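You operate a simulated robot arm through the tools that you are given. There is no shell and no other tool. Be economical: measure what you need, move in short steps, check, and stop when the job is done.

Carry out the task below with a simulated robot arm. There is one attempt and no reset: what you move stays moved.

## Task
Switch the bench junction box on and clip its zone's label on the left of the clip rail.
Fine: button and zone word are under the lid; lid back on after.
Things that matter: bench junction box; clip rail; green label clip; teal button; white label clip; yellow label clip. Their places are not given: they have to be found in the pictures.

Only the result counts: the job must be done as asked and must still hold three seconds after the hand-in. Knocking over, shifting, dropping, spilling or breaking anything else fails it. A push-on lid holds only when it is set on centred and level and pressed home; a screw cap is set on level and turned clockwise until tight.

## Robot
A 6-joint arm with a two-finger parallel gripper, fixed in place. Base frame: the origin is at the foot of the arm, x ahead of it, y to its left, z up. Units: mm, rad, N and s.
With the tool pointing down near the work surface it reaches from about 260 to 680 mm from the base axis. Its first joint turns from -1.152 to 1.152 rad. Payload 2.9 kg.
The TCP is the grasp point between the finger pads, 30 mm short of the fingertips. In the tool frame z runs along the fingers and y along their closing line. The gripper opens to 110 mm. The fingers are 20 mm wide and 10 mm thick; the gripper's body (48 by 112 mm) begins 55 mm behind the TCP.
Orientation is that of the tool frame in the base frame, as [roll, pitch, yaw] about the fixed x, y, z axes, in that order (R = Rz(yaw) Ry(pitch) Rx(roll)). With the fingers straight down and closing along the base's y, the tool's x points along the base's -x, its y along +y and its z along -z.

## Interface
- The arm moves only by the tool move_arm. Its argument "series" is a list of rows, each an object of numbers (a shift or turn left out is 0, a gripper value left out holds the last): "x", "y", "z": the shift along the tool's x, y, z in mm; "wx", "wy", "wz": the turn, a rotation vector about the tool's x, y, z in rad; "grip": the opening in per cent of the stroke, from 0 (shut) to 100 (fully open). In form: [{"x": .., "y": .., "z": .., "wx": .., "wy": .., "wz": .., "grip": ..}, ...]. A call has 1 to 12 rows; each row shifts and turns the commanded pose from where the row before left it, along the tool's axes as they then stand. Each row takes 0.2 s and may step no farther than 50 mm and 0.15 rad from the row before; otherwise, or with a gripper value out of range, the whole call is refused. A pose out of reach is approached as far as the arm can. The call stops where the force on the tool passes 40 N (or 10 N more than at its start, if that is more) or the arm is blocked; 0.2 s more then pass. The fingers move at their own pace (about 108 mm/s each) and stop on an object; they squeeze with about 27 N. The grip force told is the motor's: it shows also when the fingers shut on nothing. Time passes only in rows, and 0.2 s behind the last, so rows that do not move let the fingers close. It gives the time, the measured TCP pose, the force on the tool (base axes), the opening and the grip force at its end, in the units of the frame above (readings bear some noise), with the torque about the TCP (base axes, N m) and any sound that the robot's microphone picked up.
- Cameras (640 x 400 px; columns grow to the right, rows downward): "scene" is fixed at [87.3, 443.9, 1380.1]; the picture's right is [-0.62, -0.78, 0.00], its down [-0.48, 0.38, -0.79] and it looks along [0.62, -0.49, -0.62] (base axes); focal length 317 px, centre (320, 200). "wrist" rides on the gripper at [72, 17, -103] in the tool frame; the picture's right is [-0.23, 0.97, 0.00], its down [-0.76, -0.18, -0.62] and it looks along [-0.61, -0.14, 0.78] (tool axes); focal length 222 px, centre (320, 200).
- snapshot(camera): a new picture of that camera. No time passes.
- probe_pixels(camera, pixels): for up to 12 pixels [column, row] of the newest picture of that camera ("zoom" is the newest enlarged one), the place [x, y, z] in the base frame of the surface seen there, good to about 2 mm. No time passes.
- close_up(camera, box): a new picture of the part [left, top, right, bottom] of that camera's present view, enlarged. No time passes.
- hand_in(): hands the job in; it is judged then, once.

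Go step by step. Measure first, check grasps and placings, and put right what went wrong. The budget is 80 turns and 34 pictures, counting those below and the enlarged ones. Unless the task says otherwise, let go and move clear before handing in, and close with one line.

The tools are called after ">>>" by a JSON object that holds its "method" and its "body". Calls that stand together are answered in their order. move_arm: Moves the arm, as the interface text tells. Its arguments: {"type":"object","properties":{"series":{"type":"array"}},"required":["series"]} The other tools are called the same way: snapshot (camera) takes a picture; probe_pixels (camera, pixels) gives the place of the surface under pixels of a picture; close_up (camera, box) takes an enlarged picture of a part of a camera's view; hand_in () hands the job in.

At the start:

```text
time: 0.0
position: [379.8, 157.5, 1114.2]
ee_rot: [-3.139, 0.0, -3.141]
contact_force: [-0.1, -0.2, 0.2]
ft_torque: [-0.01, 0.01, 0.0]
gripper_width: 110.0
grasp_force: 0.2
```

scene: 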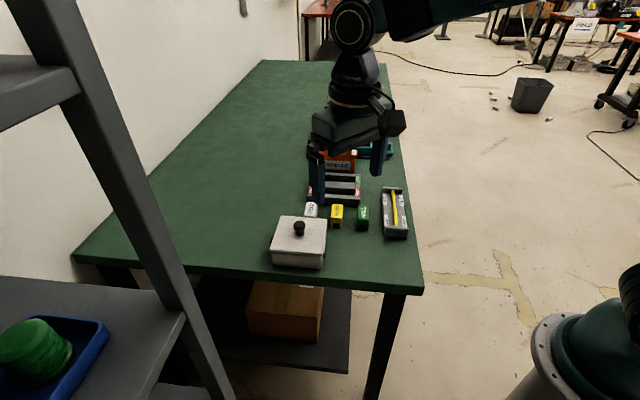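
wrist: 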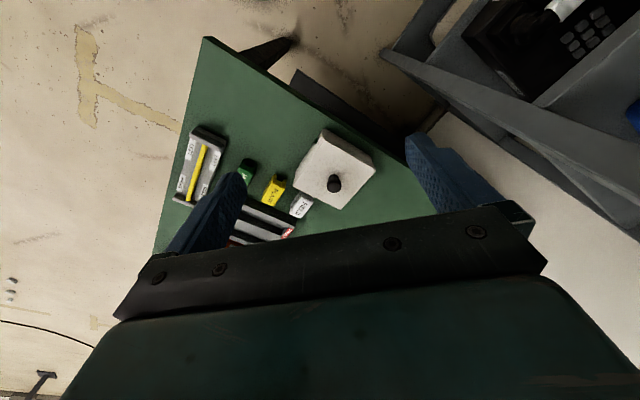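

The pictures show the white lidded box (scene ~300,240), three label clips (311,210; 337,215; 362,217), a rail-like tray at (395,212), and other items under the gripper. I'll take enlarged views to identify them.

>>> {"method": "close_up", "body": {"camera": "scene", "box": [250, 130, 430, 280]}}

>>> {"method": "close_up", "body": {"camera": "wrist", "box": [150, 110, 390, 260]}}

```text
2.67 times, centred on (340, 205) of scene
```

zoom: 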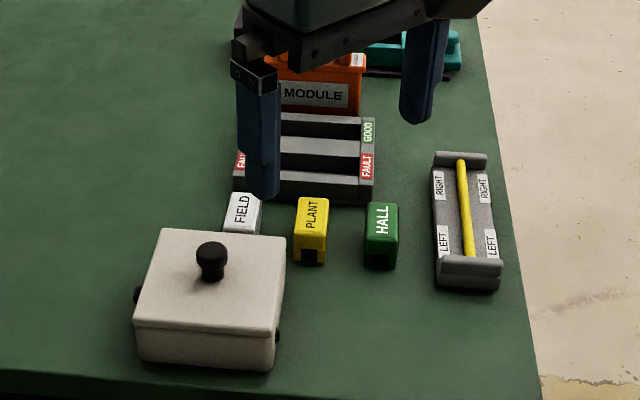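

```text
2.67 times, centred on (270, 185) of wrist
```

zoom: 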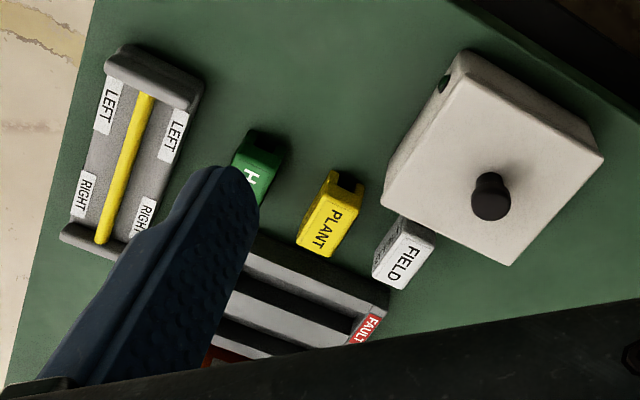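

Labels are FIELD (white), PLANT (yellow), HALL (green); the rail is the yellow bar in the grey tray with LEFT/RIGHT marks. I'll probe the geometry in the wrist zoom.

>>> {"method": "probe_pixels", "body": {"camera": "zoom", "pixels": [[462, 55], [600, 158], [508, 262], [385, 203], [490, 182], [145, 100], [102, 238], [335, 180], [318, 240], [409, 228], [393, 280], [300, 130]]}}

>>> {"method": "close_up", "body": {"camera": "scene", "box": [260, 180, 420, 280]}}

```text
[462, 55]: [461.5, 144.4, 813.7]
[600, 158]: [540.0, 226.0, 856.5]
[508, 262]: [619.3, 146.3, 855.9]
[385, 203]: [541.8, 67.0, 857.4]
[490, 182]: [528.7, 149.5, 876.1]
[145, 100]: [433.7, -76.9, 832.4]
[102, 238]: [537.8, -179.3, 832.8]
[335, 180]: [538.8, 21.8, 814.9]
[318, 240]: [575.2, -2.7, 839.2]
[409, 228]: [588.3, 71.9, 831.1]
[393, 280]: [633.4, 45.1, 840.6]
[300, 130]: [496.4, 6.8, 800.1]
```

```text
4.00 times, centred on (340, 230) of scene
```

zoom: 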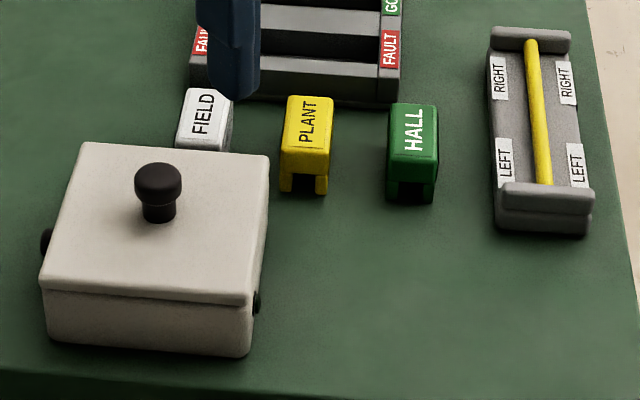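

Table is z≈800; the box is ~112 mm square at 45° centred near (541,146) with top ≈857. I'll probe knob, seam, clips and rail in the scene zoom.

>>> {"method": "probe_pixels", "body": {"camera": "zoom", "pixels": [[158, 175], [158, 190], [159, 215], [145, 285], [145, 302], [145, 345], [530, 45], [544, 180], [306, 108], [302, 165], [303, 184], [545, 192]]}}

>>> {"method": "probe_pixels", "body": {"camera": "scene", "pixels": [[300, 224], [300, 228], [357, 206], [369, 207], [358, 221], [368, 221], [357, 229], [311, 206], [304, 214], [394, 205], [388, 213], [404, 213]]}}

```text
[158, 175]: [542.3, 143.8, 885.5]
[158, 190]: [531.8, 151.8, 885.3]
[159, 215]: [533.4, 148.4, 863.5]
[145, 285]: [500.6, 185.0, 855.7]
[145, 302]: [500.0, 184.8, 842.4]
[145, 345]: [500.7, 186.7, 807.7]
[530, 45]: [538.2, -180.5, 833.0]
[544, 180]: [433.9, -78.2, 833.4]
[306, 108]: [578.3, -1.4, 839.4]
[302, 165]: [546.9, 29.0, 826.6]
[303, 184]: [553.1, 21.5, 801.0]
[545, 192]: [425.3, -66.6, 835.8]
```

```text
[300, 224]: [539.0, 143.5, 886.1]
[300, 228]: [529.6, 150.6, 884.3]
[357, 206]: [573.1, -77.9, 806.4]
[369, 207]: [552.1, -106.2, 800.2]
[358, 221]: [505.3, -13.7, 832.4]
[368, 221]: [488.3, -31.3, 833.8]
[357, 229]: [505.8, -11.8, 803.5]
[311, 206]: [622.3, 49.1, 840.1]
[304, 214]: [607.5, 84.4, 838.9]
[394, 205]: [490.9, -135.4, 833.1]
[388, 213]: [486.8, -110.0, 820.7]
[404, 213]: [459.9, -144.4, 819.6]
```

Knob centre ≈(541,145), top ≈888; clips and rail all run along (1,-1). I'll move above the knob and turn 45° so the fingers close along (1,1).

>>> {"method": "move_arm", "body": {"series": [{"x": -40, "y": -3, "z": 35}, {"x": -40, "y": -3, "z": 35}, {"x": -40, "y": -3, "z": 35}, {"x": -41, "y": -3.5, "z": 35}, {"wz": 0.1309}, {"wz": 0.1309}, {"wz": 0.1309}, {"wz": 0.1309}, {"wz": 0.1309}, {"wz": 0.1309, "grip": 50}, {}, {}]}}

>>> {"method": "snapshot", "body": {"camera": "wrist"}}

```text
refused: row 1 steps farther than a row can; nothing moved
```

```text
28 pictures are left
```

wrist: 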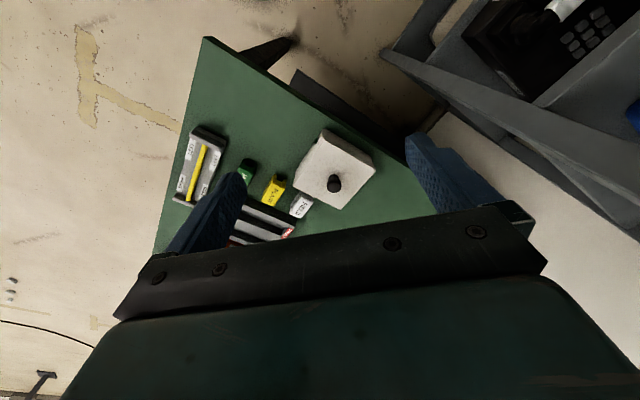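

The step norm exceeded 50 mm, so nothing moved; I'll resend with smaller steps.

>>> {"method": "move_arm", "body": {"series": [{"x": -33, "y": -2.5, "z": 30, "wz": 0.1309}, {"x": -36.2, "y": 2.2, "z": 30, "wz": 0.1309}, {"x": -32, "z": 32, "wz": 0.1309}, {"wz": 0.1309}, {"wz": 0.1309}, {"wz": 0.1309, "grip": 50}, {}]}}

```text
time: 1.6
position: [478.9, 145.8, 1022.9]
ee_rot: [3.141, 0.0, 2.353]
contact_force: [0.4, 0.0, -0.5]
ft_torque: [0.0, 0.02, 0.02]
gripper_width: 54.9
grasp_force: 0.0
```

The tool is now yawed 45°; I'll shift base +62 in x and descend to z≈930.

>>> {"method": "move_arm", "body": {"series": [{"x": -22.2, "y": 21.6, "z": 30}, {"x": -22.2, "y": 21.7, "z": 30}, {"z": 32}, {}]}}

>>> {"method": "snapshot", "body": {"camera": "wrist"}}

```text
time: 2.6
position: [542.2, 143.9, 929.5]
ee_rot: [3.14, -0.001, 2.356]
contact_force: [-0.1, -0.5, -0.5]
ft_torque: [0.0, 0.04, -0.02]
gripper_width: 54.8
grasp_force: 0.1
```

```text
27 pictures are left
```

wrist: 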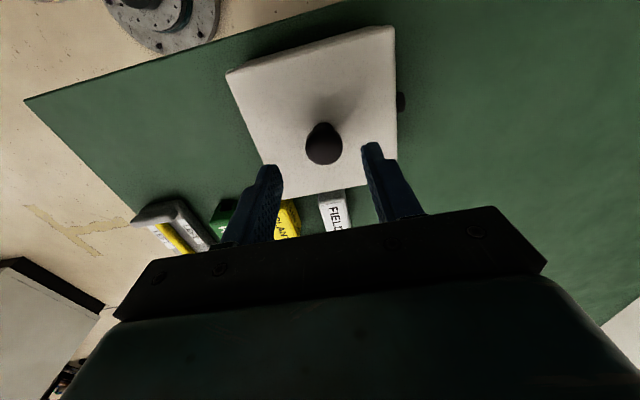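

The knob (323,145) sits between the fingers; I'll probe knob and lid corners precisely.

>>> {"method": "probe_pixels", "body": {"camera": "wrist", "pixels": [[323, 135], [309, 145], [340, 145], [229, 72], [392, 28], [396, 182], [262, 160], [324, 160]]}}

```text
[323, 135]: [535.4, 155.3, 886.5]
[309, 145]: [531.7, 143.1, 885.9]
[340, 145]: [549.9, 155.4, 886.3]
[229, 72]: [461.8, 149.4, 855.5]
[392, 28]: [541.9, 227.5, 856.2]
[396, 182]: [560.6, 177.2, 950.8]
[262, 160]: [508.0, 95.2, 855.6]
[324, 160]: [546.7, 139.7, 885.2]
```

Knob/lid centre ≈(541.2,147); I'll adjust by ~(+3,+2) tool and descend to z≈890, then grip.

>>> {"method": "move_arm", "body": {"series": [{"x": 2.8, "y": 2, "z": 20}, {"z": 14}, {"z": 4.5}, {"grip": 0}, {}, {}]}}

```text
time: 4.0
position: [540.4, 148.2, 891.5]
ee_rot: [3.14, 0.001, 2.357]
contact_force: [0.1, 0.5, -0.3]
ft_torque: [0.02, 0.04, -0.01]
gripper_width: 26.7
grasp_force: 27.1
heard: snap
```

Knob gripped (26.7 mm opening, 27 N). I'll pull straight up in small steps.

>>> {"method": "move_arm", "body": {"series": [{"z": -3}, {"z": -4}, {"z": -6}, {"z": -10}, {"z": -20}, {"z": -20}, {}]}}

>>> {"method": "snapshot", "body": {"camera": "scene"}}

```text
time: 5.6
position: [540.9, 147.4, 955.3]
ee_rot: [3.141, 0.001, 2.355]
contact_force: [0.0, 0.5, -1.3]
ft_torque: [-0.02, -0.04, -0.03]
gripper_width: 27.0
grasp_force: 26.9
```

```text
26 pictures are left
```

scene: 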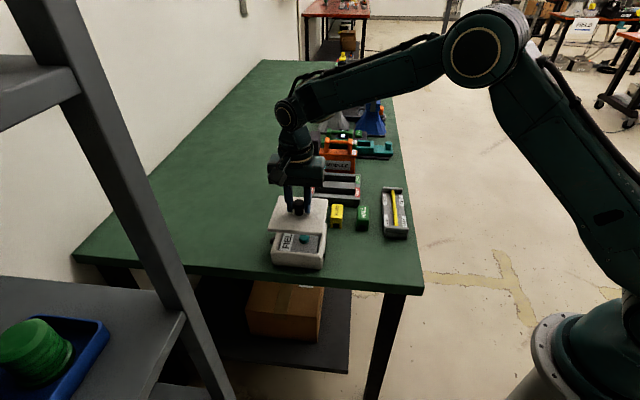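

The lid is off; I'll enlarge the box interior.

>>> {"method": "close_up", "body": {"camera": "scene", "box": [250, 190, 346, 280]}}

```text
4.44 times, centred on (298, 235) of scene
```

zoom: 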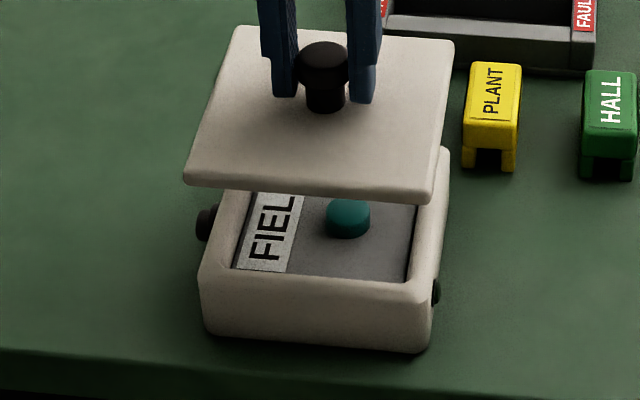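

The zone is FIELD → white clip; the teal button is visible. I'll check free table space for the lid on the left.

>>> {"method": "probe_pixels", "body": {"camera": "scene", "pixels": [[220, 200], [200, 230], [180, 200], [150, 220], [240, 230], [270, 100]]}}

```text
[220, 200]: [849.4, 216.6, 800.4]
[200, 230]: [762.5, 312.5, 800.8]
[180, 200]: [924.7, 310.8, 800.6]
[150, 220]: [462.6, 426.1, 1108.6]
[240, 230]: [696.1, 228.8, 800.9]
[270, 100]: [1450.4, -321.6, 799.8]
```

Left side is near the reach limit; the strip between the box and rail around (445,50) looks better. I'll check it for table and clearance.

>>> {"method": "probe_pixels", "body": {"camera": "scene", "pixels": [[352, 256], [352, 275], [340, 270], [375, 260], [335, 250], [352, 283], [325, 242]]}}

```text
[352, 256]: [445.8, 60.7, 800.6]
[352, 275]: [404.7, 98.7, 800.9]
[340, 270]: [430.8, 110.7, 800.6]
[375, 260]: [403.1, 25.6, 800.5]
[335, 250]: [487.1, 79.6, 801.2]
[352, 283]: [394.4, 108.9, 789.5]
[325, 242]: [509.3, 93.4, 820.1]
```

Spot (449,46) is clear table. Moving the lid there and lowering.

>>> {"method": "move_arm", "body": {"series": [{"y": -45, "x": -2}, {"y": -45, "x": -2}, {"y": -47, "x": -2.8}, {"z": 30}, {"z": 30}, {"z": 25}, {}]}}

>>> {"method": "snapshot", "body": {"camera": "scene"}}

```text
time: 7.2
position: [449.6, 46.2, 869.4]
ee_rot: [3.141, -0.001, 2.356]
contact_force: [-0.7, 0.0, -1.4]
ft_torque: [0.02, -0.03, 0.0]
gripper_width: 27.0
grasp_force: 27.3
```

```text
24 pictures are left
```

scene: 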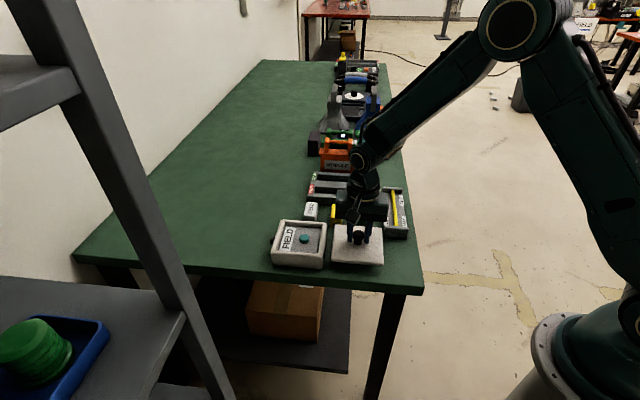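

Lid hovers over the free spot. Lowering in small steps until contact.

>>> {"method": "move_arm", "body": {"series": [{"z": 4}, {"z": 3}, {"z": 3}, {"z": 2}, {"z": 2}, {"z": 2}, {"z": 2}, {}]}}

```text
time: 9.0
position: [449.9, 46.7, 853.0]
ee_rot: [-3.142, 0.002, 2.354]
contact_force: [0.0, 0.8, -1.4]
ft_torque: [0.02, 0.03, 0.01]
gripper_width: 27.2
grasp_force: 26.9
```

>>> {"method": "move_arm", "body": {"series": [{"z": 1}, {"z": 1}, {"z": 1}, {"z": 1}, {"z": 1}]}}

```text
time: 10.2
position: [449.5, 47.1, 846.8]
ee_rot: [-3.14, -0.001, 2.356]
contact_force: [-0.3, 0.8, -0.3]
ft_torque: [0.0, 0.04, 0.03]
gripper_width: 26.7
grasp_force: 26.6
```

The weight reading dropped from -1.4 to -0.3, so it may be just touching; a couple more small steps.

>>> {"method": "move_arm", "body": {"series": [{"z": 1}, {}]}}

>>> {"method": "close_up", "body": {"camera": "scene", "box": [260, 190, 420, 290]}}

```text
time: 10.8
position: [449.5, 45.2, 846.2]
ee_rot: [3.141, 0.001, 2.357]
contact_force: [-3.5, -0.4, 11.6]
ft_torque: [-0.01, 0.14, -0.03]
gripper_width: 26.9
grasp_force: 27.2
```

```text
4.00 times, centred on (340, 240) of scene
```

zoom: 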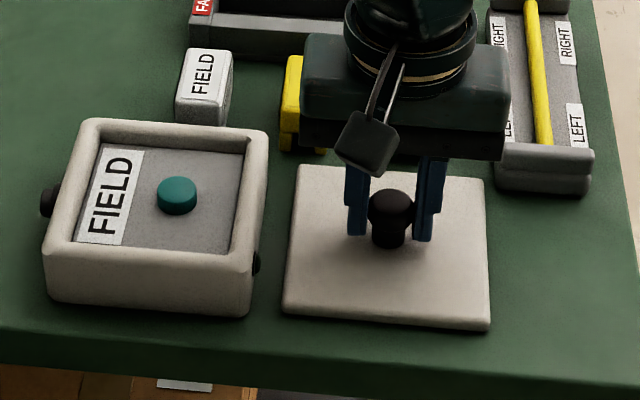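

Contact (11.6 N): the lid is on the table. I'll release, rise, and probe the button (zoom 177,195).

>>> {"method": "probe_pixels", "body": {"camera": "zoom", "pixels": [[177, 186], [165, 190], [190, 190], [177, 210], [140, 230], [230, 230], [105, 120], [240, 155], [150, 255]]}}

>>> {"method": "move_arm", "body": {"series": [{"z": -0.8, "grip": 50}, {}, {"z": -20}, {"z": -40}, {"z": -40, "grip": 0}, {}]}}

```text
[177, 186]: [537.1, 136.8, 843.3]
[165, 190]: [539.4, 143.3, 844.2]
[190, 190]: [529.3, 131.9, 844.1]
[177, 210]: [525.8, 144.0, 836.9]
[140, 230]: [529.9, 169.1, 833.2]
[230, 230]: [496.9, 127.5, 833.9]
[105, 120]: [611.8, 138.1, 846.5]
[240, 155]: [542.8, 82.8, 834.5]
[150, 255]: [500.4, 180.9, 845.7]
```

```text
time: 12.2
position: [449.5, 44.9, 948.4]
ee_rot: [-3.14, 0.0, 2.356]
contact_force: [-0.8, 0.0, -0.3]
ft_torque: [0.0, -0.01, -0.01]
gripper_width: 0.0
grasp_force: 27.2
```

Button centre ≈(533,138), top z≈844. I'll move over it with fingers shut, to about 10 mm above.

>>> {"method": "move_arm", "body": {"series": [{"x": 2.2, "y": 41.6}, {"x": 2.2, "y": 41.6}, {"x": 2.3, "y": 41.6}, {"z": 40}, {"z": 21}, {}]}}

>>> {"method": "close_up", "body": {"camera": "scene", "box": [250, 190, 346, 280]}}

>>> {"method": "close_up", "body": {"camera": "wrist", "box": [220, 40, 420, 220]}}

```text
time: 13.6
position: [532.4, 139.8, 885.9]
ee_rot: [3.141, 0.0, 2.358]
contact_force: [0.0, -0.3, 0.1]
ft_torque: [-0.01, -0.03, 0.0]
gripper_width: 0.0
grasp_force: 26.9
```

```text
4.44 times, centred on (298, 235) of scene
```

zoom: 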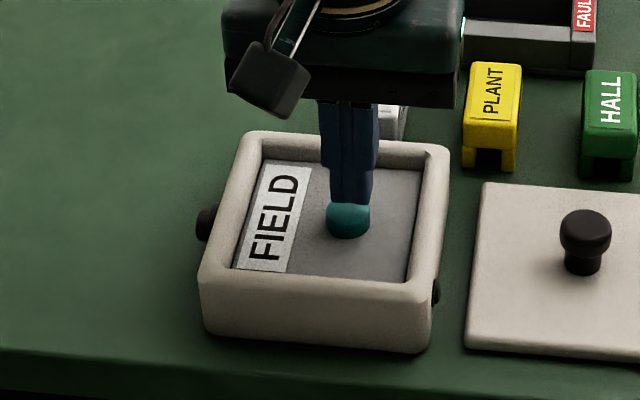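

```text
2.22 times, centred on (320, 130) of wrist
```

zoom: 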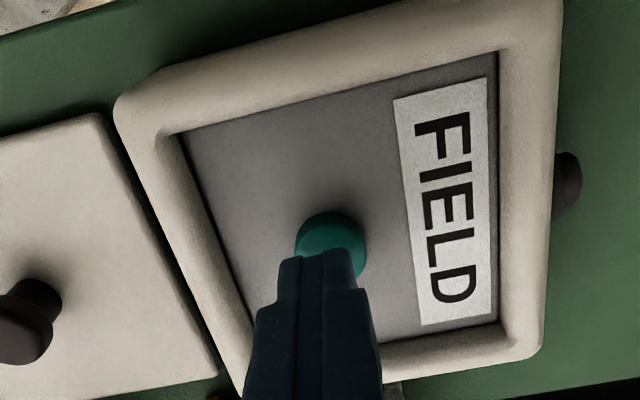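

The closed fingertips are over the button. Pressing down in small steps, listening for a click.

>>> {"method": "move_arm", "body": {"series": [{"z": 6}, {"z": 3}, {"z": 2}, {"z": 1}, {"z": 1}, {"z": 1}, {"z": 1}]}}

```text
time: 15.2
position: [532.7, 139.0, 871.3]
ee_rot: [-3.141, 0.0, 2.354]
contact_force: [-0.9, 0.1, 0.5]
ft_torque: [0.0, 0.02, 0.0]
gripper_width: 0.0
grasp_force: 27.3
```

>>> {"method": "move_arm", "body": {"series": [{"z": 1}, {"z": 1}, {"z": 1}]}}

```text
time: 16.0
position: [532.3, 140.5, 868.7]
ee_rot: [3.141, 0.001, 2.355]
contact_force: [-1.7, -0.5, 3.6]
ft_torque: [-0.03, 0.03, 0.01]
gripper_width: 0.1
grasp_force: 27.1
heard: click
```

A click was heard at 3.6 N. I'll rise and check the box.

>>> {"method": "move_arm", "body": {"series": [{"z": -20}, {"z": -40}, {"z": -30}, {}]}}

>>> {"method": "snapshot", "body": {"camera": "wrist"}}

>>> {"method": "close_up", "body": {"camera": "scene", "box": [250, 190, 346, 280]}}

```text
time: 17.0
position: [532.2, 139.9, 958.1]
ee_rot: [-3.141, -0.001, 2.355]
contact_force: [-0.1, 0.3, 0.2]
ft_torque: [0.02, 0.0, -0.04]
gripper_width: 0.0
grasp_force: 27.1
```

```text
20 pictures are left
```

wrist: 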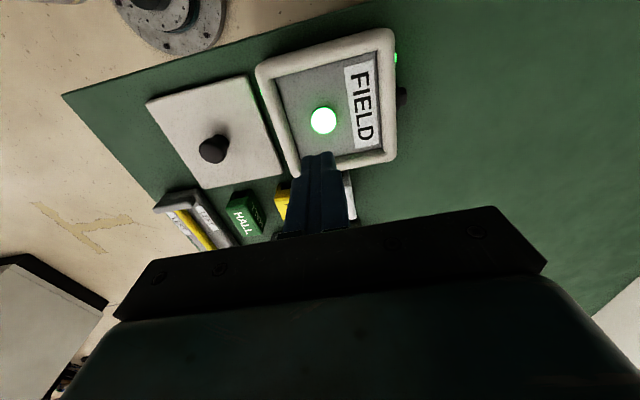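

```text
4.44 times, centred on (298, 235) of scene
```

zoom: 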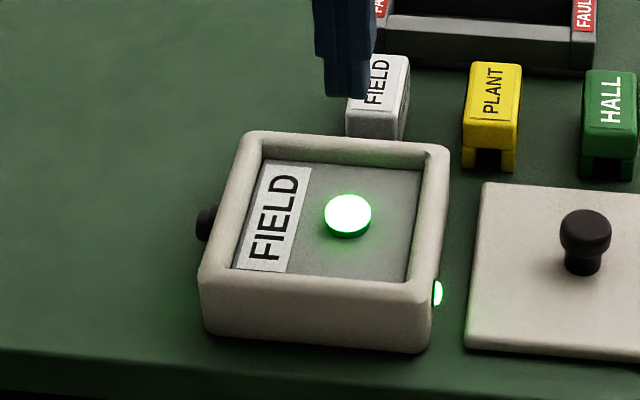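

The box is on (button and lamp lit). Now back to the lid by exactly reversing my commanded shifts, fingers open.

>>> {"method": "move_arm", "body": {"series": [{"x": -2.2, "y": -41.6, "grip": 50}, {"x": -2.2, "y": -41.6}, {"x": -2.3, "y": -41.6}, {"z": 40}, {"z": 40}, {"z": 20}, {"z": 11}, {"grip": 0}, {}, {}]}}

```text
time: 19.2
position: [448.2, 45.6, 847.1]
ee_rot: [-3.141, 0.0, 2.355]
contact_force: [-0.9, 0.7, -0.3]
ft_torque: [-0.04, 0.0, 0.0]
gripper_width: 26.7
grasp_force: 27.3
```

Knob regripped. Lifting and returning above the box by the reverse path.

>>> {"method": "move_arm", "body": {"series": [{"z": -8}, {"z": -30}, {"z": -35}, {"z": -35}, {"y": 45, "x": 2}, {"y": 45, "x": 2}, {"y": 47, "x": 2.8}, {"z": 30}, {"z": 15}, {}]}}

>>> {"method": "close_up", "body": {"camera": "scene", "box": [250, 190, 346, 280]}}

>>> {"method": "close_up", "body": {"camera": "wrist", "box": [200, 0, 440, 220]}}

```text
time: 21.4
position: [541.0, 147.5, 910.1]
ee_rot: [3.142, 0.001, 2.355]
contact_force: [-0.1, -0.6, -0.7]
ft_torque: [-0.05, -0.03, 0.01]
gripper_width: 27.3
grasp_force: 27.3
```

```text
4.44 times, centred on (298, 235) of scene
```

zoom: 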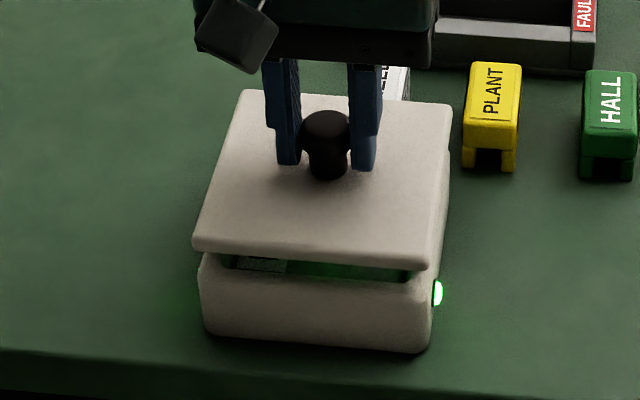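

```text
1.82 times, centred on (320, 110) of wrist
```

zoom: 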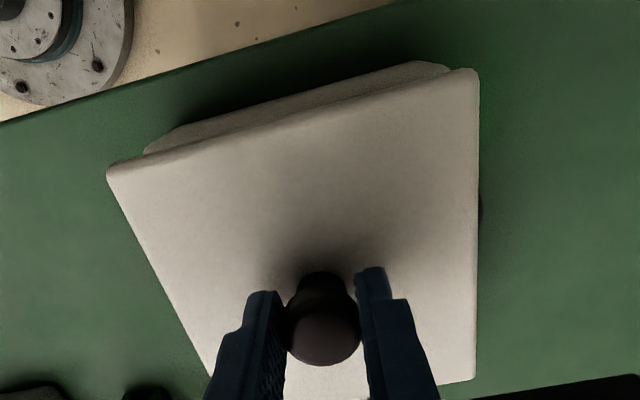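

Lid is level and over the box. Lowering in small steps and pressing home.

>>> {"method": "move_arm", "body": {"series": [{"z": 8}, {"z": 5}, {"z": 3}, {"z": 2}, {"z": 1}, {"z": 1}, {"z": 1}, {"z": 1}]}}

```text
time: 23.2
position: [541.7, 147.7, 889.8]
ee_rot: [3.137, 0.002, 2.356]
contact_force: [-11.3, 1.0, 33.5]
ft_torque: [-0.13, 0.15, -0.04]
gripper_width: 27.2
grasp_force: 27.1
```

33 N at z 889.8 — slightly below the original grip height, but no snap. I'll release, rise and inspect seam and level.

>>> {"method": "move_arm", "body": {"series": [{"z": -2}, {"grip": 50}, {}, {"z": -30}, {"z": -40}, {"grip": 0}, {}]}}

>>> {"method": "close_up", "body": {"camera": "scene", "box": [250, 190, 346, 280]}}

```text
time: 24.8
position: [541.1, 148.1, 960.6]
ee_rot: [3.141, 0.0, 2.356]
contact_force: [-0.7, 0.6, 0.1]
ft_torque: [-0.01, 0.01, -0.02]
gripper_width: 0.0
grasp_force: 26.5
heard: snap
```

```text
4.44 times, centred on (298, 235) of scene
```

zoom: 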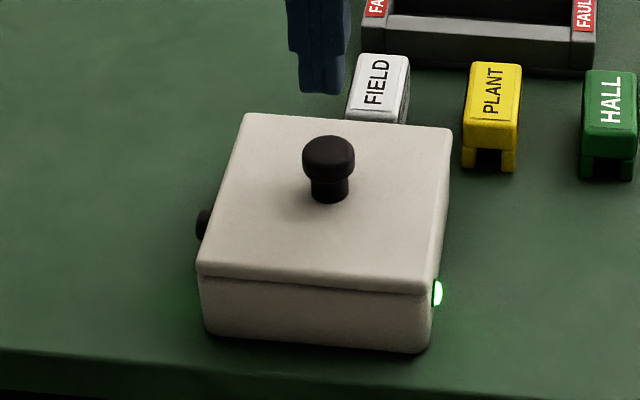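

A snap sounded, but it could have been my 2 mm lift unseating it; I'll press the knob top with shut fingers to be sure, and compare heights.

>>> {"method": "probe_pixels", "body": {"camera": "zoom", "pixels": [[327, 150], [320, 270], [320, 280], [225, 255], [400, 275], [440, 140], [250, 125]]}}

>>> {"method": "move_arm", "body": {"series": [{"z": 30}, {"z": 8}, {"z": 2}, {"z": 1}, {"z": 1}, {"z": 1}, {"z": 1}, {"z": 1}]}}

```text
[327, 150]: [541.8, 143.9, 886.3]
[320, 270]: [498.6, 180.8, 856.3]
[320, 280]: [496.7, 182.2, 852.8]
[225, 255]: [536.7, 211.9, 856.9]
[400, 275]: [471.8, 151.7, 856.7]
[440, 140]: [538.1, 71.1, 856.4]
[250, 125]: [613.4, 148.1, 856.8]
```

```text
time: 26.6
position: [539.9, 147.9, 915.7]
ee_rot: [-3.141, -0.001, 2.356]
contact_force: [-3.5, -1.1, 6.5]
ft_torque: [-0.01, 0.12, -0.03]
gripper_width: 0.0
grasp_force: 27.4
```

>>> {"method": "move_arm", "body": {"series": [{"z": 1}, {"z": 1}, {"z": 1}]}}

```text
time: 27.4
position: [541.6, 147.8, 916.4]
ee_rot: [-3.141, -0.001, 2.356]
contact_force: [-4.8, -1.3, 7.5]
ft_torque: [-0.02, 0.13, 0.03]
gripper_width: 0.0
grasp_force: 27.5
stopped in row 3: the force on the tool passed its limit at 42 N (the readings are from after the stop); the commanded pose is now the measured one
```

Pressed to 42 N with no further movement or snap, so the lid was already seated at its original height and level. Now rising and heading to the white clip near (615,65).

>>> {"method": "move_arm", "body": {"series": [{"z": -30}, {"z": -40, "grip": 50}, {"x": 0, "y": -30}, {}]}}

>>> {"method": "close_up", "body": {"camera": "wrist", "box": [120, 30, 420, 230]}}

>>> {"method": "close_up", "body": {"camera": "scene", "box": [280, 180, 430, 270]}}

```text
time: 28.4
position: [519.1, 126.5, 984.8]
ee_rot: [3.14, 0.001, 2.356]
contact_force: [-0.3, 0.7, 0.1]
ft_torque: [-0.02, 0.01, 0.0]
gripper_width: 55.0
grasp_force: 0.2
```

```text
2.00 times, centred on (270, 130) of wrist
```

zoom: 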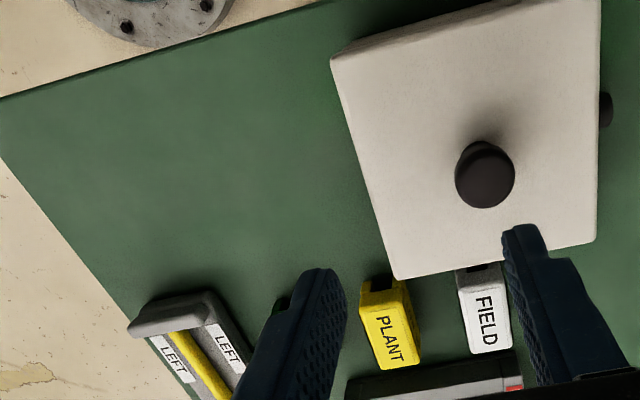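

```text
4.27 times, centred on (355, 225) of scene
```

zoom: 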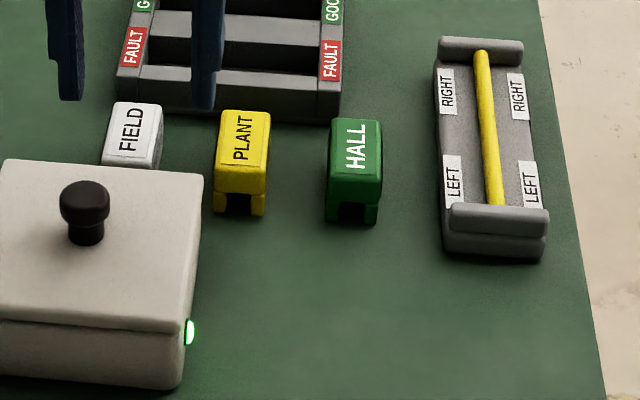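

The lid is on with the lamp lit. Probing the white clip's top and sides and the rail in this zoom.

>>> {"method": "probe_pixels", "body": {"camera": "zoom", "pixels": [[118, 106], [159, 108], [106, 160], [152, 162], [132, 135], [225, 114], [267, 116], [217, 166], [264, 170], [270, 135], [140, 85], [160, 150]]}}

>>> {"method": "probe_pixels", "body": {"camera": "scene", "pixels": [[392, 195], [393, 200], [395, 207], [396, 213], [397, 219], [396, 223], [389, 220], [405, 221], [389, 222], [386, 200]]}}

```text
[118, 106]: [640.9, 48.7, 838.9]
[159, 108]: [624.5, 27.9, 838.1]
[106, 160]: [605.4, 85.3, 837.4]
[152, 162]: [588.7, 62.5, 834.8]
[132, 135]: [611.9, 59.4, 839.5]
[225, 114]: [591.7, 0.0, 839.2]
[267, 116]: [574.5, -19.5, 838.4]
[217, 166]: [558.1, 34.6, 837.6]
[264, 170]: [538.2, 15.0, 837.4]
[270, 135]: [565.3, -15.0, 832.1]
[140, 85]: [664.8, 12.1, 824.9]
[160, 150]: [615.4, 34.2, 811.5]
```

```text
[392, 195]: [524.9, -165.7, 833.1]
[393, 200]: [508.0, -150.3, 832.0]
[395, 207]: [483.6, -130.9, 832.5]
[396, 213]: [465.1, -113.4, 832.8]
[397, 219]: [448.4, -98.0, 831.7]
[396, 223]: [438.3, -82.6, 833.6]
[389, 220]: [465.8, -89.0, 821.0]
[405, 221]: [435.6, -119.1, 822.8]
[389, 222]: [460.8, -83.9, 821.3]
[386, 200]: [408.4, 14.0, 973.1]
```

White clip: centre ≈(615,56) (u=474.5, v=395), about 27×52, top 840; rail at u≈251, LEFT zone v≈365–430. Moving above the white clip.

>>> {"method": "move_arm", "body": {"series": [{"x": -39, "y": 6}, {"x": -39, "y": 6}, {"x": -39.4, "y": 6}, {"z": 45}, {"z": 45}, {}]}}

>>> {"method": "close_up", "body": {"camera": "wrist", "box": [220, 60, 440, 240]}}

```text
time: 29.8
position: [617.1, 57.0, 895.2]
ee_rot: [3.141, 0.002, 2.355]
contact_force: [0.3, -0.4, -0.2]
ft_torque: [0.01, -0.02, 0.0]
gripper_width: 55.3
grasp_force: 0.0
```

```text
2.22 times, centred on (330, 150) of wrist
```

zoom: 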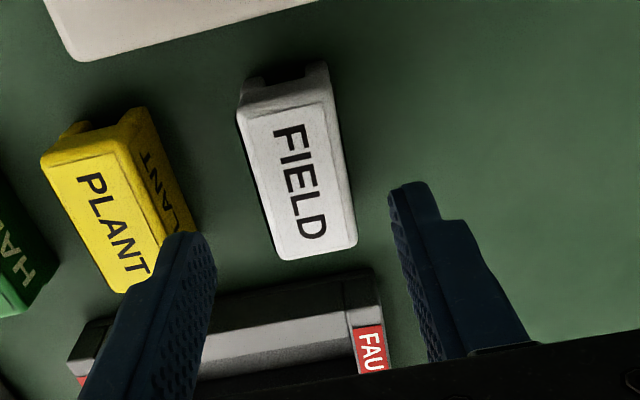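

The clip lies between the fingers; probing its top edges for a precise centre.

>>> {"method": "probe_pixels", "body": {"camera": "zoom", "pixels": [[245, 112], [330, 100], [280, 255], [353, 245], [300, 185], [262, 180], [338, 175], [270, 82], [150, 210], [325, 70], [345, 310]]}}

```text
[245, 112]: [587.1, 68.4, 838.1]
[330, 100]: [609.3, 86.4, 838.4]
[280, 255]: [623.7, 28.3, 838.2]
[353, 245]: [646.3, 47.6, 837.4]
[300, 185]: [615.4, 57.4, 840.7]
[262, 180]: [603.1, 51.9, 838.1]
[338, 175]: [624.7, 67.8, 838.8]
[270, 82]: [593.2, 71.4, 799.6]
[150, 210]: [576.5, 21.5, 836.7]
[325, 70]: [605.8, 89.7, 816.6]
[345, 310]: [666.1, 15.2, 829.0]
```

Clip centre matches the TCP within ~1 mm. Descending to z≈842 and gripping.

>>> {"method": "move_arm", "body": {"series": [{"z": 30}, {"z": 18}, {"z": 5}, {"grip": 0}, {}, {}, {"z": -5}, {"z": -20}, {"z": -45}, {}]}}

```text
time: 32.0
position: [614.6, 55.5, 912.5]
ee_rot: [3.139, 0.0, 2.358]
contact_force: [-0.2, 0.0, -0.2]
ft_torque: [0.02, 0.01, 0.02]
gripper_width: 31.4
grasp_force: 26.7
```

Clip held (31 mm). Carrying it at height across to above the LEFT part of the rail.

>>> {"method": "move_arm", "body": {"series": [{"y": -45}, {"y": -45}, {"y": -45}, {"y": -45}, {"y": -44.5, "x": -1.5}, {}, {}]}}

>>> {"method": "close_up", "body": {"camera": "wrist", "box": [220, 40, 440, 240]}}

>>> {"method": "close_up", "body": {"camera": "scene", "box": [330, 160, 430, 250]}}

```text
time: 33.6
position: [457.1, -104.7, 911.9]
ee_rot: [3.14, 0.002, 2.356]
contact_force: [-0.2, 0.5, -0.4]
ft_torque: [0.01, 0.0, 0.02]
gripper_width: 31.1
grasp_force: 27.5
```

```text
2.00 times, centred on (330, 140) of wrist
```

zoom: 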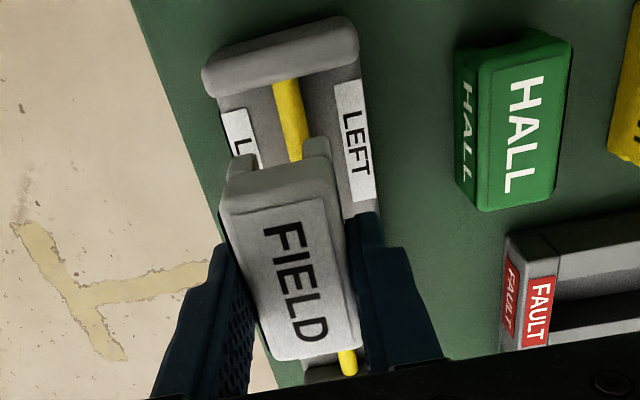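

```text
4.44 times, centred on (380, 205) of scene
```

zoom: 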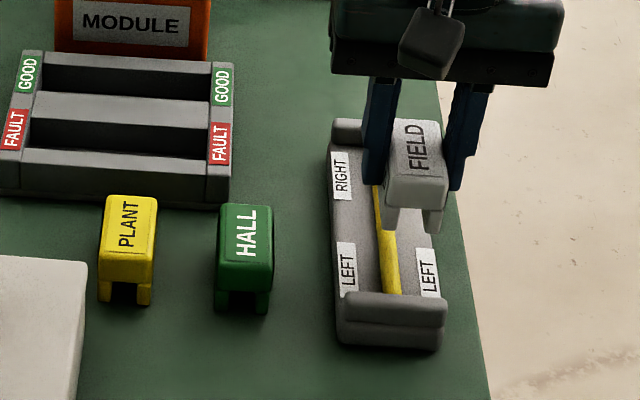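

The clip is aligned with the rail in both views. Probing rail edges, end block and clip corners through the wrist view.

>>> {"method": "probe_pixels", "body": {"camera": "wrist", "pixels": [[365, 95], [358, 90], [371, 89], [362, 76], [364, 80], [393, 83], [403, 138], [342, 122], [380, 115], [335, 144], [384, 136], [359, 216]]}}

>>> {"method": "probe_pixels", "body": {"camera": "zoom", "pixels": [[379, 200], [390, 260], [393, 285], [345, 245], [347, 292], [432, 290], [386, 226], [437, 232], [402, 206], [420, 208], [340, 155], [341, 195]]}}

```text
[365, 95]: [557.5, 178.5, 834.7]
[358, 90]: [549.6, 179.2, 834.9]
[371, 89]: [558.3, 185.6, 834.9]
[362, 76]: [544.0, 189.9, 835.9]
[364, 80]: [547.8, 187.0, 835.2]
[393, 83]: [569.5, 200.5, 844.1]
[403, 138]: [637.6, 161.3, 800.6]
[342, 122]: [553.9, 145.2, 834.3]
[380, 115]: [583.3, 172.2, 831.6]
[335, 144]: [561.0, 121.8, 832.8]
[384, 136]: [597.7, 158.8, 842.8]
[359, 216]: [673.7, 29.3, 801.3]
```

```text
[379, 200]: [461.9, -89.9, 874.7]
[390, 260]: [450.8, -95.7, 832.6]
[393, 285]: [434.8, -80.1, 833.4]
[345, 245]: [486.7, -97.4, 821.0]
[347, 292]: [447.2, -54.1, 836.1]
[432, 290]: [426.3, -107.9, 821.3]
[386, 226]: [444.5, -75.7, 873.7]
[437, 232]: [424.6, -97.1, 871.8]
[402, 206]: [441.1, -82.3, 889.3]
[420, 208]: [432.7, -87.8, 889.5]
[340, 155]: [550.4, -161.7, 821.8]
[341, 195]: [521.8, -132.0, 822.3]
```

The wrist probe used the older picture, so I'll take a fresh one.

>>> {"method": "snapshot", "body": {"camera": "wrist"}}

>>> {"method": "probe_pixels", "body": {"camera": "wrist", "pixels": [[365, 95], [358, 91], [372, 90], [364, 84], [393, 84], [403, 137], [342, 122], [380, 114], [335, 147], [384, 140], [359, 216], [397, 206]]}}

```text
10 pictures are left
```

wrist: 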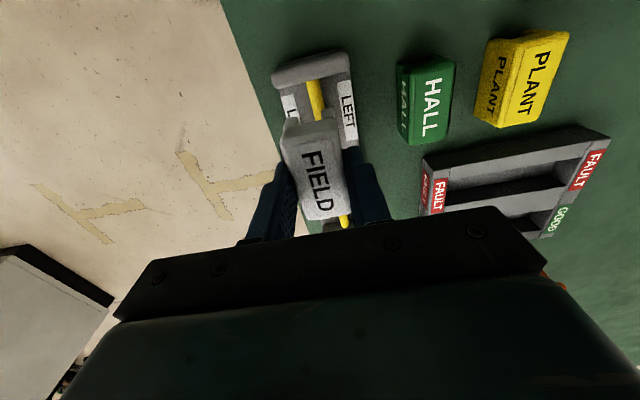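

```text
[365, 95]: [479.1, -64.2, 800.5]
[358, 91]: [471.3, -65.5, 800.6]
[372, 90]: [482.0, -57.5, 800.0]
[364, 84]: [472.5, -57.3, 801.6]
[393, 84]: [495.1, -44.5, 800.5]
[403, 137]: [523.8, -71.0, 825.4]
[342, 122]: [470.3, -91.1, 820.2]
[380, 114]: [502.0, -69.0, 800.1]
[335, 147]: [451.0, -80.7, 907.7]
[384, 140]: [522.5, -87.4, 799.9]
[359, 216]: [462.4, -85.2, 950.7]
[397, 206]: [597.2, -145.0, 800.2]
```

My zoom offsets were off by 50 columns; re-probing at the right pixels.

>>> {"method": "probe_pixels", "body": {"camera": "wrist", "pixels": [[315, 95], [310, 95], [321, 94], [314, 82], [343, 84], [352, 136], [292, 122], [330, 112], [286, 146], [333, 139], [311, 216], [346, 207]]}}

```text
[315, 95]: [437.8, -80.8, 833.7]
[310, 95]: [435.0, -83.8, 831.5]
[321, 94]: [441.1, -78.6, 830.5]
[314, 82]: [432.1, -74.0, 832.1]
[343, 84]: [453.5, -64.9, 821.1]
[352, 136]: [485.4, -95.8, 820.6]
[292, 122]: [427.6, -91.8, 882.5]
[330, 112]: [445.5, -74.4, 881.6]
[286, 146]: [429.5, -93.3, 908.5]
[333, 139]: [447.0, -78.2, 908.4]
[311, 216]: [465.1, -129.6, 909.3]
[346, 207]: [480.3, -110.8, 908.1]
```

Rail centre u≈252, clip u≈249.5; I'll shift +2.4 in y, +2 in x and lower to just above the rail.

>>> {"method": "move_arm", "body": {"series": [{"x": 2, "y": 2.4}, {"z": 20}, {"z": 10}, {"z": 4}, {}]}}

>>> {"method": "close_up", "body": {"camera": "scene", "box": [365, 190, 425, 240]}}

>>> {"method": "snapshot", "body": {"camera": "wrist"}}

```text
time: 34.8
position: [460.1, -100.9, 876.6]
ee_rot: [3.14, 0.001, 2.357]
contact_force: [0.2, -1.3, -0.2]
ft_torque: [0.02, 0.0, 0.03]
gripper_width: 31.4
grasp_force: 27.0
```

```text
8.00 times, centred on (395, 215) of scene
```

zoom: 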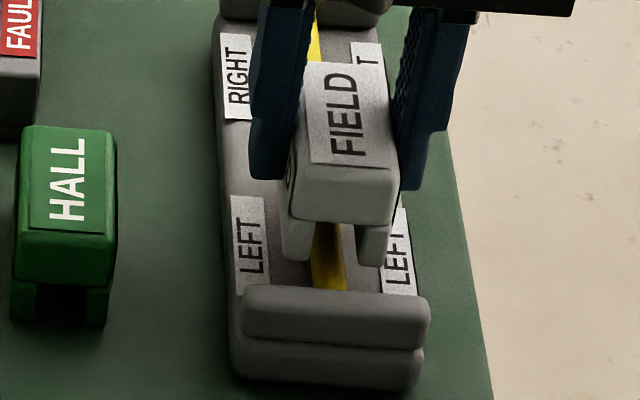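

```text
8 pictures are left
```

wrist: 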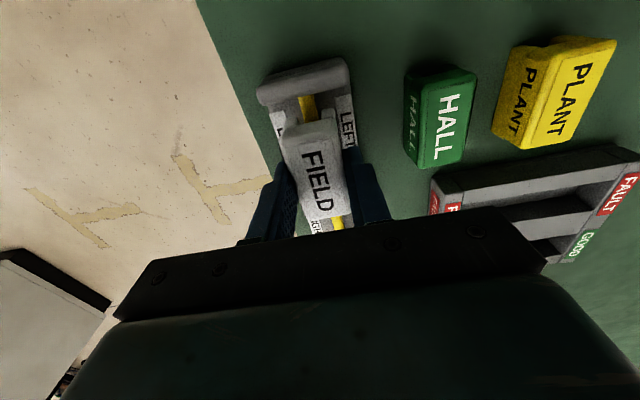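

Nearly aligned just above the rail; probing leg inner edges and rail edges to fine-tune.

>>> {"method": "probe_pixels", "body": {"camera": "zoom", "pixels": [[284, 240], [308, 240], [361, 245], [386, 245], [318, 270], [330, 270], [341, 270], [293, 200], [396, 205], [330, 245]]}}

>>> {"method": "probe_pixels", "body": {"camera": "wrist", "pixels": [[301, 104], [307, 104], [313, 103], [286, 133], [338, 125], [309, 218], [345, 208], [288, 142], [340, 136]]}}

```text
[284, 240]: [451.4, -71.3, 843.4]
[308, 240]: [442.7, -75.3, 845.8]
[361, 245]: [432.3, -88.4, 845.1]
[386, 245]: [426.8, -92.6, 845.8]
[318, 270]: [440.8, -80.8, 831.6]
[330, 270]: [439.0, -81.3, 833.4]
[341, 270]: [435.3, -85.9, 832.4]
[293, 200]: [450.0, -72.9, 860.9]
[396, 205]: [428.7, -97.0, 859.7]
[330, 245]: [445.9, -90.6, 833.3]
```

```text
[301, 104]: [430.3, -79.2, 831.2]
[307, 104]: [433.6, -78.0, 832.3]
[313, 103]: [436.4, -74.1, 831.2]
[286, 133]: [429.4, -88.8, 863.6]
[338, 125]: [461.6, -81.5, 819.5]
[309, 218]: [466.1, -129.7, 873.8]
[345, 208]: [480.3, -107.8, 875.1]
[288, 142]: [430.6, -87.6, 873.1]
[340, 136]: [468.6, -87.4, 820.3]
```

Legs straddle u≈252, matching the rail at ≈251.5. Pressing down in small steps.

>>> {"method": "move_arm", "body": {"series": [{"z": 2}, {"z": 2}, {"z": 2}, {"z": 2}, {"z": 2}, {"z": 1}, {"z": 1}, {"z": 1}]}}

```text
time: 36.6
position: [458.2, -100.7, 863.6]
ee_rot: [3.14, 0.0, 2.357]
contact_force: [-0.5, -0.1, 0.0]
ft_torque: [-0.05, 0.0, -0.03]
gripper_width: 31.6
grasp_force: 27.3
```

>>> {"method": "move_arm", "body": {"series": [{"z": 1}, {"z": 1}, {"z": 1}, {"z": 1}, {"z": 1}, {"z": 1}]}}

```text
time: 38.0
position: [459.4, -101.8, 858.8]
ee_rot: [3.136, 0.004, 2.357]
contact_force: [-3.0, -0.9, 21.5]
ft_torque: [-0.12, 0.07, 0.0]
gripper_width: 31.3
grasp_force: 26.7
```

Contact at 21 N and z≈859 (clip bottom near the tray floor); press a bit more.

>>> {"method": "move_arm", "body": {"series": [{"z": 0.7}, {"z": 0.7}, {"z": 0.7}]}}

>>> {"method": "close_up", "body": {"camera": "scene", "box": [365, 190, 425, 240]}}

```text
time: 38.8
position: [458.4, -101.0, 857.7]
ee_rot: [3.138, 0.005, 2.356]
contact_force: [1.0, -4.1, 20.4]
ft_torque: [-0.12, 0.02, -0.01]
gripper_width: 31.1
grasp_force: 27.1
```

```text
8.00 times, centred on (395, 215) of scene
```

zoom: 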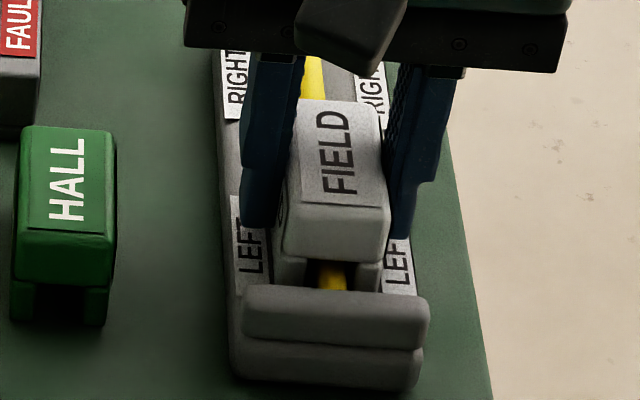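

Force plateaued at ~20 N (the clip may be slipping in the fingers). I'll check clip top height, then release and rise.

>>> {"method": "probe_pixels", "body": {"camera": "zoom", "pixels": [[335, 155], [310, 195], [370, 200], [330, 110], [330, 280], [290, 275], [365, 280]]}}

>>> {"method": "move_arm", "body": {"series": [{"z": -1.5}, {"grip": 45}, {}, {"z": -25}, {"z": -35}, {"grip": 0}, {}]}}

>>> {"method": "close_up", "body": {"camera": "scene", "box": [365, 190, 425, 240]}}

```text
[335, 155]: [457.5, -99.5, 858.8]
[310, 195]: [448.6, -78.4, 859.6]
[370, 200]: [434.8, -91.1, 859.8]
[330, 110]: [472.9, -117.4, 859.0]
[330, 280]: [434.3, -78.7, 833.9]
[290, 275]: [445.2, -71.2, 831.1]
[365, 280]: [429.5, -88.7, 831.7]
```

```text
time: 40.4
position: [457.7, -100.2, 917.7]
ee_rot: [3.141, 0.003, 2.356]
contact_force: [1.0, 0.6, -0.1]
ft_torque: [-0.01, -0.03, 0.0]
gripper_width: 0.2
grasp_force: 26.9
```

```text
8.00 times, centred on (395, 215) of scene
```

zoom: 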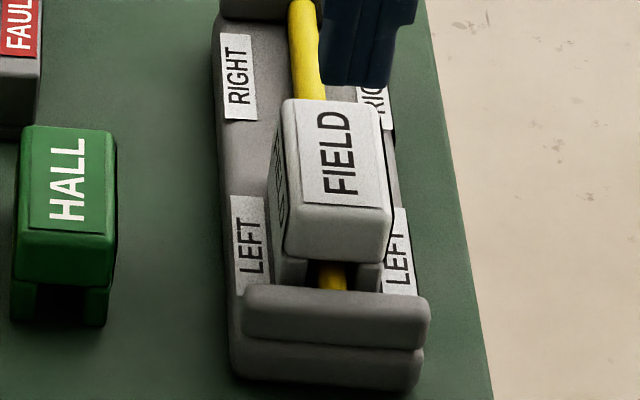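

The clip straddles the rail with its top at ≈859 (bottom on the tray floor at ~820). A firm press on its top with shut fingers ensures it's home.

>>> {"method": "move_arm", "body": {"series": [{"z": 20}, {"z": 6}, {"z": 1.5}, {"z": 1}, {"z": 1}, {"z": 1}, {"z": 1}, {"z": 1}, {"z": 1}]}}

```text
time: 42.4
position: [460.8, -100.7, 887.4]
ee_rot: [3.138, 0.003, 2.354]
contact_force: [-2.1, 0.8, 7.3]
ft_torque: [-0.03, 0.05, -0.03]
gripper_width: 0.1
grasp_force: 26.7
stopped in row 9: the force on the tool passed its limit at 43 N (the readings are from after the stop); the commanded pose is now the measured one
```

Pressed to 43 N with no further travel, so the clip is home. Rising clear and doing a final check.

>>> {"method": "move_arm", "body": {"series": [{"z": -30}, {"z": -45}, {"z": -45}, {"z": -45}, {"x": -40}, {"x": -40}, {}]}}

>>> {"method": "close_up", "body": {"camera": "scene", "box": [250, 180, 430, 280]}}

```text
time: 44.0
position: [515.2, -156.5, 1051.6]
ee_rot: [3.138, 0.002, 2.356]
contact_force: [-0.1, 0.2, 0.1]
ft_torque: [0.0, -0.02, 0.03]
gripper_width: 0.2
grasp_force: 27.0
```

```text
3.56 times, centred on (340, 230) of scene
```

zoom: 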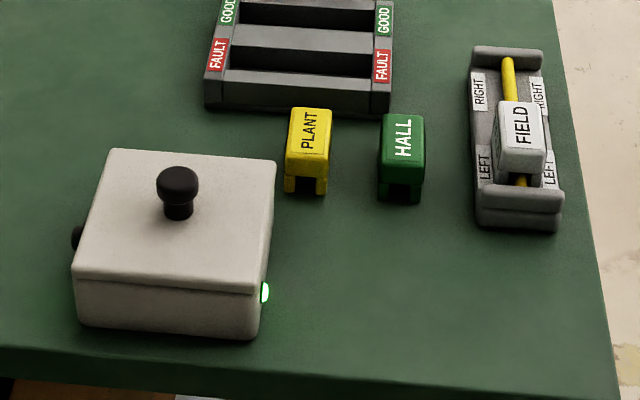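

The final picture shows the lamp lit (265,292), the lid seated level, and the FIELD clip on the LEFT half of the rail, with everything else in place. Handing in.

>>> {"method": "hand_in", "body": {}}

```text
The job is handed in.
```

The bench junction box is switched on, its lid is back on and pressed down, and the white FIELD clip is on the left of the clip rail. I heard a snap as I let go of the lid but none while pressing it, so I take it as seated: it sits level and did not move under 42 N.
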